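You operate a simulated robot arm through the tools that you are given. There is no shell and no other tool. Be economical: measure what you need, move in short steps, check, and stop when the job is done.

Carry out the task below with a simulated robot arm. There is one attempt and no reset: what you move stays moved.

TASK
Put the spray bottle on top of the teal coaster box.
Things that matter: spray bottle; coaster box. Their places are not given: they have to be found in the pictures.

It is judged by the outcome, as a careful person would: the job done as asked, and still so three seconds after it is handed in. It fails if anything else is knocked over, pushed out of place, dropped, spilled or broken.

THE ROBOT
A 7-joint arm with a two-finger parallel gripper, fixed in place. Base frame: the origin is at the foot of the arm, x ahead of it, y to its left, z up. Lengths are in m, angles in degrees, forces in N, time in s.
With the tool pointing down near the work surface it reaches from about 0.3 to 0.7 m from the base axis. Its first joint turns from -66.0 to 66.0 degrees. Payload 1.57 kg.
Tool frame: the origin (TCP) lies between the finger pads and is the grasp point; the fingertips stand 0.03 m ahead of it; z points along the fingers, y is the line along which they close. The gripper opens to 0.11 m. The fingers are 0.024 m wide and 0.012 m thick; the gripper's body (0.048 by 0.112 m) begins 0.078 m behind the TCP.
Orientation is that of the tool frame in the base frame, as [roll, pitch, yaw] about the fixed x, y, z axes, in that order (R = Rz(yaw) Ry(pitch) Rx(roll)). With the fingers straight down and closing along the base's y, the tool's x points along the base's -x, its y along +y and its z along -z.

THE INTERFACE
- The arm moves only by the tool drive_tool. Its argument "rows" is a list that holds one entry, the list of rows, each a list of 7 numbers: the shift along the tool's x, y, z in m, then the turn, a rotation vector about the tool's x, y, z in degrees, then the closure, from 0 (fully open) to 1 (shut). In form: [[[dx, dy, dz, ax, ay, az, hand], ...]]. A call has 1 to 20 rows; each row shifts and turns the commanded pose from where the row before left it, along the tool's axes as they then stand. A row lasts 0.2 s, in which the tool goes at most 0.05 m and 8.6 degrees; a call with a longer step from one row to the next is refused whole, and so is a gripper value outside its range. A pose out of reach is approached as far as the arm can. The call stops where the force on the tool passes 40 N (or 10 N more than at its start, if that is more) or the arm is blocked; 0.2 s more then pass. The fingers move at their own pace (about 0.108 m/s each) and stop on an object; they squeeze with about 23 N. The grip force told is the motor's: it shows also when the fingers shut on nothing. Time passes only in rows, and 0.2 s behind the last, so rows that do not move let the fingers close. It gives the time, the measured TCP pose, the force on the tool (base axes), the opening and the grip force at its end, in the units of the frame above (readings bear some noise).
- Cameras (640 x 400 px; columns grow to the right, rows downward): "scene" is fixed at [0.1706, -0.4, 1.3969]; the picture's right is [0.70, -0.71, 0.00], its down [-0.45, -0.45, -0.77] and it looks along [0.55, 0.54, -0.64] (base axes); focal length 340 px, centre (320, 200). "wrist" rides on the gripper at [-0.036, 0, -0.08] in the tool frame; the picture's right is [0.00, -1.00, 0.00], its down [0.97, 0.00, -0.24] and it looks along [0.24, 0.00, 0.97] (tool axes); focal length 218 px, centre (320, 200).
- camera(camera): a new picture of that camera. No time passes.
- locate(camera, pixels): for up to 12 pixels [column, row] of the newest picture of that camera ("zoom" is the newest enlarged one), the place [x, y, z] in the base frame of the surface seen there, good to about 0.003 m. No time passes.
- inspect(camera, box): a new picture of the part [left, top, right, bottom] of that camera's present view, enlarged. No time passes.
- job_done(): hands the job in; it is judged then, once.

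Work in short steps. Measure before you move; look again where a grasp or a placing could have gone wrong, and mend it. You have 60 turns and 16 pictures in all, the two below and enlarged ones among them. Open the gripper and draw the arm clear of the work before you hand the job in, unless the task says otherwise; then end with one line.

The tools are called after ">>>" as name(argument=value, ...) on one line, values as JSON. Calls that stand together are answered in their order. drive_tool: Moves the arm, as the interface text tells. Its arguments: {"type":"object","properties":{"rows":{"type":"array"}},"required":["rows"]} The other tools are called the same way: camera (camera) takes a picture; locate (camera, pixels) gives the place of the surface under pixels of a picture; inspect (camera, box) takes an enlarged picture of a part of a camera's view; job_done () hands the job in.

At the start:

```text
clock: 0.0
tool_pos: [0.4635, -0.1514, 1.1575]
ee_rot: [179.9, 0.0, -179.9]
wrist_force: [-0.6, 0.3, 0.1]
grip_width: 0.1099
finger_force: 0.0
```

scene: 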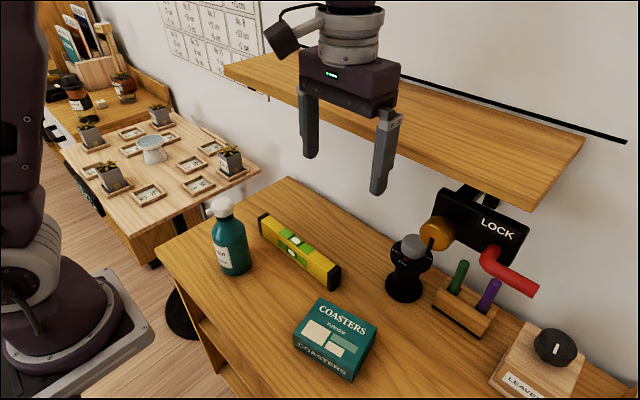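
wrist: 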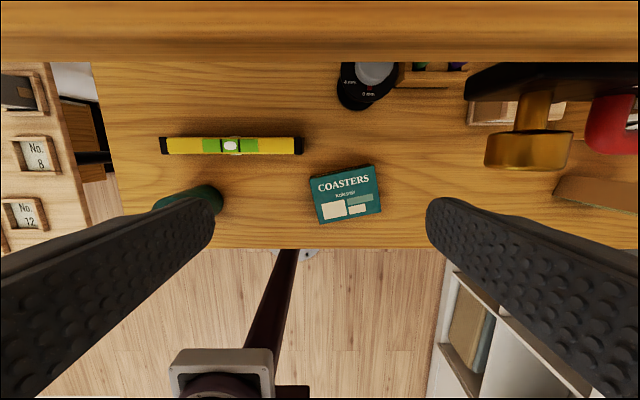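

The bottle is at about (230,240) in the scene picture and the coaster box at about (335,338). I'll enlarge that area and measure both.

>>> inspect(camera="scene", box=[180, 180, 400, 390])

>>> locate(camera="scene", pixels=[[222, 202], [223, 212], [230, 225], [232, 245], [236, 270], [322, 298], [377, 325], [352, 358], [293, 335], [335, 328], [352, 382], [270, 290]])

>>> locate(camera="wrist", pixels=[[310, 175], [373, 165], [381, 210], [320, 222], [190, 195], [205, 192], [162, 145], [302, 145], [300, 50], [500, 80]])

```text
1.90 times, centred on (290, 285) of scene
```

zoom: 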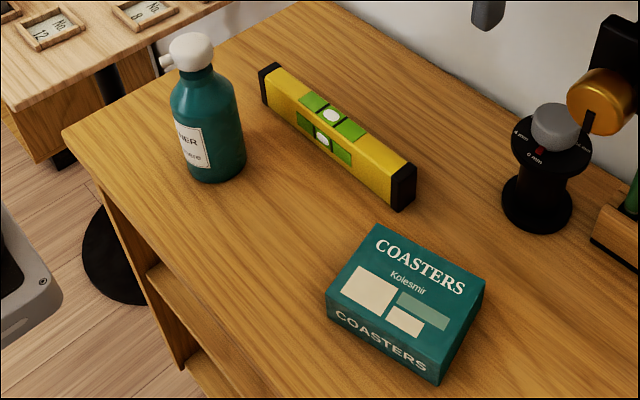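

```text
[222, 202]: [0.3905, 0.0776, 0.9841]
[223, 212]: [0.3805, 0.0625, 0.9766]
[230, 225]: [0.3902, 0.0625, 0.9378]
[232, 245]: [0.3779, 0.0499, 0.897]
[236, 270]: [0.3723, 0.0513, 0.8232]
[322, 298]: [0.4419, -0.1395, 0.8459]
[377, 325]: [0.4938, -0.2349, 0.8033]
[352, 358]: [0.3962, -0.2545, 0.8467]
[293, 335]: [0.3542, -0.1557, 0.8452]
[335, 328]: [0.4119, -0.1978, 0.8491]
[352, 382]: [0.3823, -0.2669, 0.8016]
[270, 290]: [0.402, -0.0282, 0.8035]
```

```text
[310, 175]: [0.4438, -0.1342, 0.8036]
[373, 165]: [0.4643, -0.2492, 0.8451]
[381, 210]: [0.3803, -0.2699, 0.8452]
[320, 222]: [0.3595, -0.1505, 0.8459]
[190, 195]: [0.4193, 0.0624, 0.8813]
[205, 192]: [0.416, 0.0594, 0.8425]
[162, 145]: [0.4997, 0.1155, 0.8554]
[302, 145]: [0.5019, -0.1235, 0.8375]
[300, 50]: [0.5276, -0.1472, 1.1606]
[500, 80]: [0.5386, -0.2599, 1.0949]
```

I need the bottle's outline and axis, plus the obstacles near the path (the gold knob and the shelf edge).

>>> locate(camera="zoom", pixels=[[175, 110], [205, 115], [236, 110], [188, 165], [215, 165], [240, 160], [190, 38], [208, 50], [178, 50], [164, 62], [195, 80], [210, 178]])

>>> locate(camera="scene", pixels=[[436, 235], [425, 235], [225, 70], [527, 208], [535, 290], [490, 255], [415, 243]])

>>> locate(camera="wrist", pixels=[[530, 150], [490, 150], [530, 168], [160, 205], [215, 190], [300, 60], [180, 200], [200, 187]])

```text
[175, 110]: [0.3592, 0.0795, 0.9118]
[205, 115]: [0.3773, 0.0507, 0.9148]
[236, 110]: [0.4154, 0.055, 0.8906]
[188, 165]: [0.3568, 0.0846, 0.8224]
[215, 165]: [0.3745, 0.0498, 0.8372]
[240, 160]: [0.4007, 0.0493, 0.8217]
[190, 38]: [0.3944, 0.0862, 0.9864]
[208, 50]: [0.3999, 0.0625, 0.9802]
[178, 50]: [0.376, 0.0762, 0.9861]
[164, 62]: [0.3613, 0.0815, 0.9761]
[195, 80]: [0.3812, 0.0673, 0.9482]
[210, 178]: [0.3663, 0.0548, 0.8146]
```

```text
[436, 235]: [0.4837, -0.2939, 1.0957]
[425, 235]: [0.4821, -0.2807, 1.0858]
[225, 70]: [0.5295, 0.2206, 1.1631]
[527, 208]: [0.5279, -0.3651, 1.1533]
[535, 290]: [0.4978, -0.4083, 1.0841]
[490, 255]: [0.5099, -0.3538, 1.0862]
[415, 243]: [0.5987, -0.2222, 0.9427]
```

```text
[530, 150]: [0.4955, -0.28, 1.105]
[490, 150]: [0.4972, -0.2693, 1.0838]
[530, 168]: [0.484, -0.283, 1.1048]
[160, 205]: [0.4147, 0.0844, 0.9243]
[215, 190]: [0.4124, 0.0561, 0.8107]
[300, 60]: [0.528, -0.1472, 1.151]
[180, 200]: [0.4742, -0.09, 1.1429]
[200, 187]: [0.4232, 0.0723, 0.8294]
```

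The bottle axis is at about (0.390, 0.078), with radius about 0.033. Its cylinder goes up to z≈0.91 and the cap top is at about 0.99. The box centre is at about (0.410, -0.202), with its top at 0.846. I'll move over the bottle and go partway down.

>>> drive_tool(rows=[[[0.01225, 0.0382, 0, 0, 0, 0, 0], [0.01225, 0.0382, 0, 0, 0, 0, 0], [0.01225, 0.0382, 0, 0, 0, 0, 0], [0.01225, 0.0382, 0, 0, 0, 0, 0], [0.01225, 0.0382, 0, 0, 0, 0, 0], [0.01225, 0.0382, 0, 0, 0, 0, 0], [0, 0, 0.03, 0, 0, 0, 0], [0, 0, 0.03, 0, 0, 0, 0], [0, 0, 0.03, 0, 0, 0, 0], [0, 0, 0.03, 0, 0, 0, 0], [0, 0, 0, 0, 0, 0, 0]]])

>>> camera(camera="wrist")

>>> camera(camera="scene")

```text
clock: 2.4
tool_pos: [0.3899, 0.0777, 1.0349]
ee_rot: [180.0, 0.0, -180.0]
wrist_force: [-0.2, -0.8, 0.9]
grip_width: 0.1098
finger_force: 0.0
```

```text
12 pictures are left
```

wrist: 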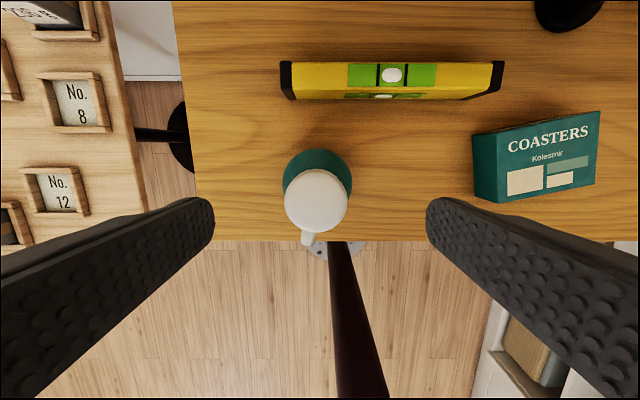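

```text
11 pictures are left
```

scene: 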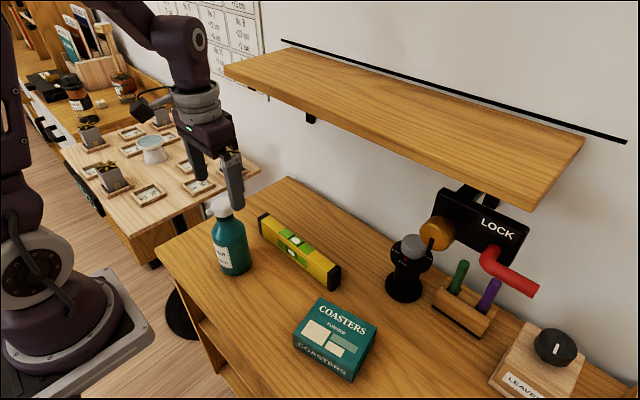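

The bottle lies midway between the fingers, at about column 317. I'll measure the cap height and centre here, and refine the box corners.

>>> locate(camera="wrist", pixels=[[316, 200], [316, 172], [316, 228], [288, 200], [345, 200], [308, 241], [318, 152], [599, 113], [595, 182], [498, 200], [474, 137], [540, 160]])

```text
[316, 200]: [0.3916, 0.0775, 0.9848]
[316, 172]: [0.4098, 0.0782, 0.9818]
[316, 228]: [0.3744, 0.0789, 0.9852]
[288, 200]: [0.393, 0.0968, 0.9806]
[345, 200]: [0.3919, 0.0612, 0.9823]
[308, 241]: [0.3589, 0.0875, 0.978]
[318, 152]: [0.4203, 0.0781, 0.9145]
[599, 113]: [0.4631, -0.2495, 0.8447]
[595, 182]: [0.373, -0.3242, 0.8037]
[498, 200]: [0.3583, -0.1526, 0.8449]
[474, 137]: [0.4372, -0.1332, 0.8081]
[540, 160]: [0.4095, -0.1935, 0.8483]
```

The cap top is at 0.986 and the axis at (0.391, 0.078). I'll go down to TCP z≈0.915, which leaves the palm just above the cap, and close.

>>> drive_tool(rows=[[[0, 0, 0.03, 0, 0, 0, 0], [0, 0, 0.03, 0, 0, 0, 0], [0, 0, 0.03, 0, 0, 0, 0], [0, 0, 0.02, 0, 0, 0, 0], [0, 0, 0.0095, 0, 0, 0, 0], [0, 0, 0, 0, 0, 0, 0], [0, 0, 0, 0, 0, 0, 0.3], [0, 0, 0, 0, 0, 0, 0.5], [0, 0, 0, 0, 0, 0, 0.7], [0, 0, 0, 0, 0, 0, 1], [0, 0, 0, 0, 0, 0, 1]]])

>>> inspect(camera="scene", box=[140, 120, 360, 300])

```text
clock: 4.8
tool_pos: [0.3916, 0.0776, 0.9168]
ee_rot: [-179.9, 0.1, 180.0]
wrist_force: [-0.2, -0.1, -0.4]
grip_width: 0.0657
finger_force: 22.9
```

```text
2.22 times, centred on (250, 210) of scene
```

zoom: 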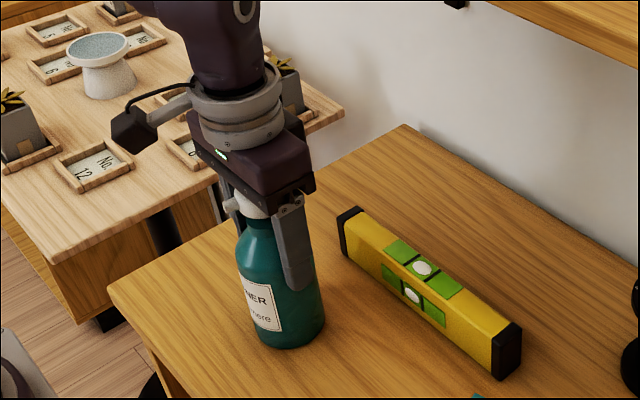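

The grip is on the full body, 0.0657 m wide at 23 N. I'll lift slowly and check the load.

>>> drive_tool(rows=[[[0, 0, -0.01, 0, 0, 0, 1], [0, 0, -0.015, 0, 0, 0, 1], [0, 0, -0.02, 0, 0, 0, 1], [0, 0, -0.025, 0, 0, 0, 1], [0, 0, -0.01, 0, 0, 0, 1], [0, 0, 0, 0, 0, 0, 1], [0, 0, 0, 0, 0, 0, 1]]])

>>> inspect(camera="scene", box=[140, 100, 400, 300])

```text
clock: 6.4
tool_pos: [0.389, 0.0776, 0.9973]
ee_rot: [-180.0, 0.0, 179.9]
wrist_force: [-0.2, 1.0, -4.8]
grip_width: 0.0661
finger_force: 22.5
```

```text
2.00 times, centred on (270, 200) of scene
```

zoom: 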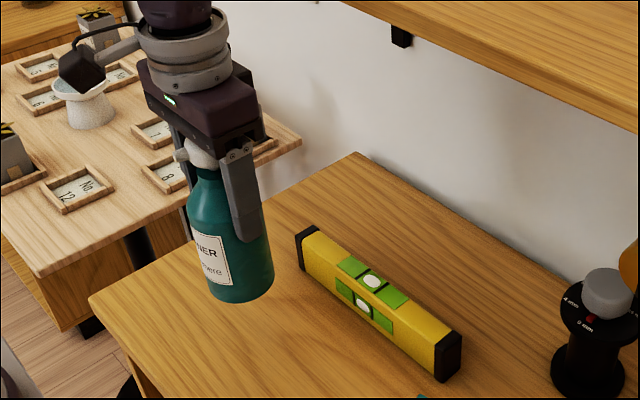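

The bottle is held upright, about 0.5 kg, with its bottom about 0.035 m above the box top. I'll carry it gently over to (0.409, -0.201).

>>> drive_tool(rows=[[[0, -0.01, 0, 0, 0, 0, 1], [-0.002, -0.02, 0, 0, 0, 0, 1], [-0.002, -0.025, 0, 0, 0, 0, 1], [-0.002, -0.025, 0, 0, 0, 0, 1], [-0.002, -0.025, 0, 0, 0, 0, 1], [-0.002, -0.025, 0, 0, 0, 0, 1], [-0.002, -0.025, 0, 0, 0, 0, 1], [-0.002, -0.025, 0, 0, 0, 0, 1], [-0.002, -0.025, 0, 0, 0, 0, 1], [-0.002, -0.025, 0, 0, 0, 0, 1], [-0.002, -0.025, 0, 0, 0, 0, 1], [0, -0.015, 0, 0, 0, 0, 1], [0, -0.0085, 0, 0, 0, 0, 1], [0, 0, 0, 0, 0, 0, 1], [0, 0, 0, 0, 0, 0, 1]]])

>>> camera(camera="scene")

>>> camera(camera="wrist")

```text
clock: 9.6
tool_pos: [0.4103, -0.2015, 0.9973]
ee_rot: [-180.0, 0.0, -180.0]
wrist_force: [0.3, 0.1, -4.1]
grip_width: 0.0659
finger_force: 23.1
```

```text
8 pictures are left
```

scene: 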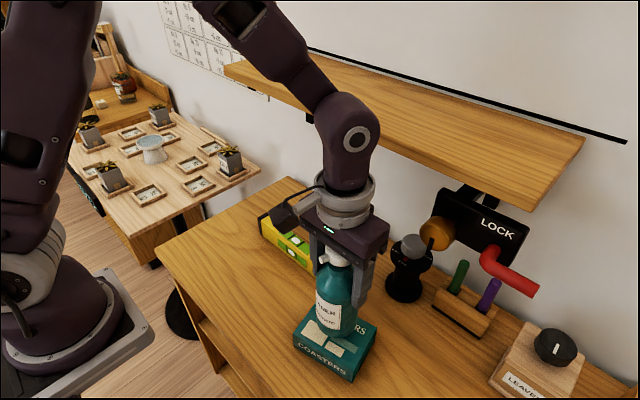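

```text
7 pictures are left
```

wrist: 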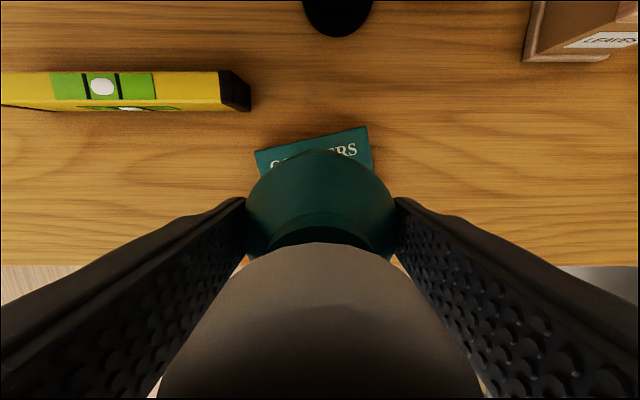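

The bottle is over the box and well clear of the knob. Contact should come at TCP z≈0.961, so I'll lower slowly towards it.

>>> drive_tool(rows=[[[0, 0, 0.01, 0, 0, 0, 1], [0, 0, 0.01, 0, 0, 0, 1], [0, 0, 0.008, 0, 0, 0, 1], [0, 0, 0.003, 0, 0, 0, 1], [0, 0, 0.002, 0, 0, 0, 1], [0, 0, 0, 0, 0, 0, 1]]])

```text
clock: 11.0
tool_pos: [0.4098, -0.2006, 0.9625]
ee_rot: [-180.0, 0.0, 179.9]
wrist_force: [-0.2, 0.0, -3.6]
grip_width: 0.0659
finger_force: 23.3
```

No contact yet, as the load is still about -4 N. I'll go down in 1 mm steps.

>>> drive_tool(rows=[[[0, 0, 0.001, 0, 0, 0, 1], [0, 0, 0.001, 0, 0, 0, 1], [0, 0, 0, 0, 0, 0, 1]]])

```text
clock: 11.8
tool_pos: [0.4108, -0.2016, 0.9605]
ee_rot: [-180.0, 0.0, 180.0]
wrist_force: [-0.6, 0.1, -4.0]
grip_width: 0.0659
finger_force: 22.8
```

>>> drive_tool(rows=[[[0, 0, 0.001, 0, 0, 0, 1], [0, 0, 0.001, 0, 0, 0, 1], [0, 0, 0, 0, 0, 0, 1]]])

>>> inspect(camera="scene", box=[280, 240, 400, 390])

```text
clock: 12.6
tool_pos: [0.4117, -0.2016, 0.9599]
ee_rot: [-179.9, 0.1, 179.9]
wrist_force: [-0.9, 1.1, 17.1]
grip_width: 0.0661
finger_force: 22.7
```

```text
2.67 times, centred on (340, 315) of scene
```

zoom: 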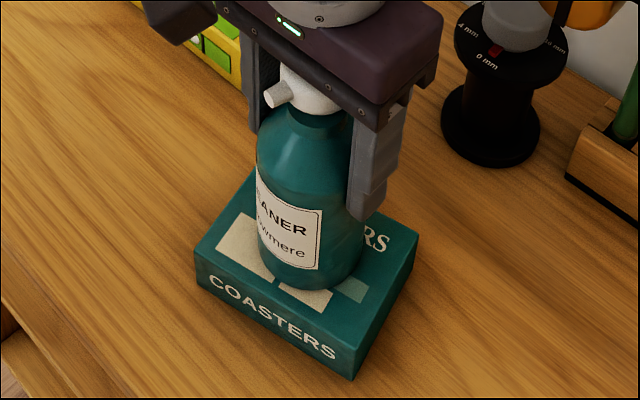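

The bottle is on the box; the force went to +17 N. I'll ease up 1 mm, open slowly and raise straight up.

>>> drive_tool(rows=[[[0, 0, -0.001, 0, 0, 0, 1], [0, 0, 0, 0, 0, 0, 0.38], [0, 0, 0, 0, 0, 0, 0.33], [0, 0, 0, 0, 0, 0, 0.25], [0, 0, 0, 0, 0, 0, 0.1], [0, 0, 0, 0, 0, 0, 0], [0, 0, 0, 0, 0, 0, 0], [0, 0, -0.01, 0, 0, 0, 0], [0, 0, -0.02, 0, 0, 0, 0], [0, 0, -0.02, 0, 0, 0, 0], [0, 0, 0, 0, 0, 0, 0]]])

>>> camera(camera="scene")

```text
clock: 15.0
tool_pos: [0.4108, -0.1997, 1.0105]
ee_rot: [-180.0, 0.0, -180.0]
wrist_force: [0.1, 0.3, 0.2]
grip_width: 0.1099
finger_force: 0.0
```

```text
5 pictures are left
```

scene: 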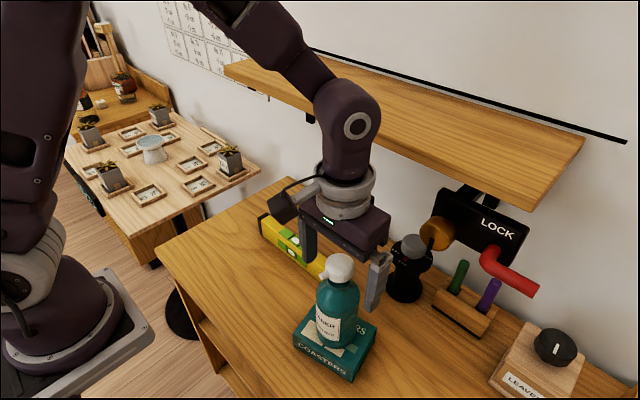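

The bottle stands upright on the box. I'll raise the hand clear above the cap (to TCP z≈1.14), then move it aside.

>>> drive_tool(rows=[[[0, 0, -0.025, 0, 0, 0, 0], [0, 0, -0.03, 0, 0, 0, 0], [0, 0, -0.03, 0, 0, 0, 0], [0, 0, -0.03, 0, 0, 0, 0], [0, 0, -0.015, 0, 0, 0, 0], [0, 0.03, 0, 0, 0, 0, 0], [0, 0.04, 0, 0, 0, 0, 0], [0, 0.04, 0, 0, 0, 0, 0], [0, 0.03, 0, 0, 0, 0, 0], [0, 0, 0, 0, 0, 0, 0], [0, 0, 0, 0, 0, 0, 0]]])

>>> camera(camera="scene")

```text
clock: 17.4
tool_pos: [0.4112, -0.0603, 1.1404]
ee_rot: [180.0, 0.0, -180.0]
wrist_force: [0.0, -0.6, 0.3]
grip_width: 0.1101
finger_force: 0.0
```

```text
4 pictures are left
```

scene: 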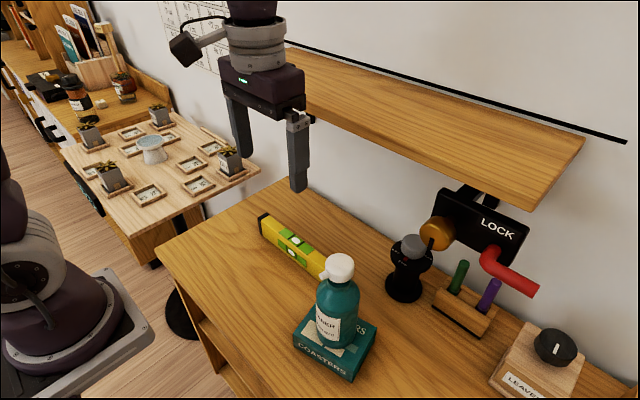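

The bottle stands steady on the box, nothing else has moved, and the arm is clear, so I'm handing in.

>>> job_done()

```text
The job is handed in.
```

The spray bottle is standing upright on top of the teal coaster box, and in the last picture nothing else had been moved.
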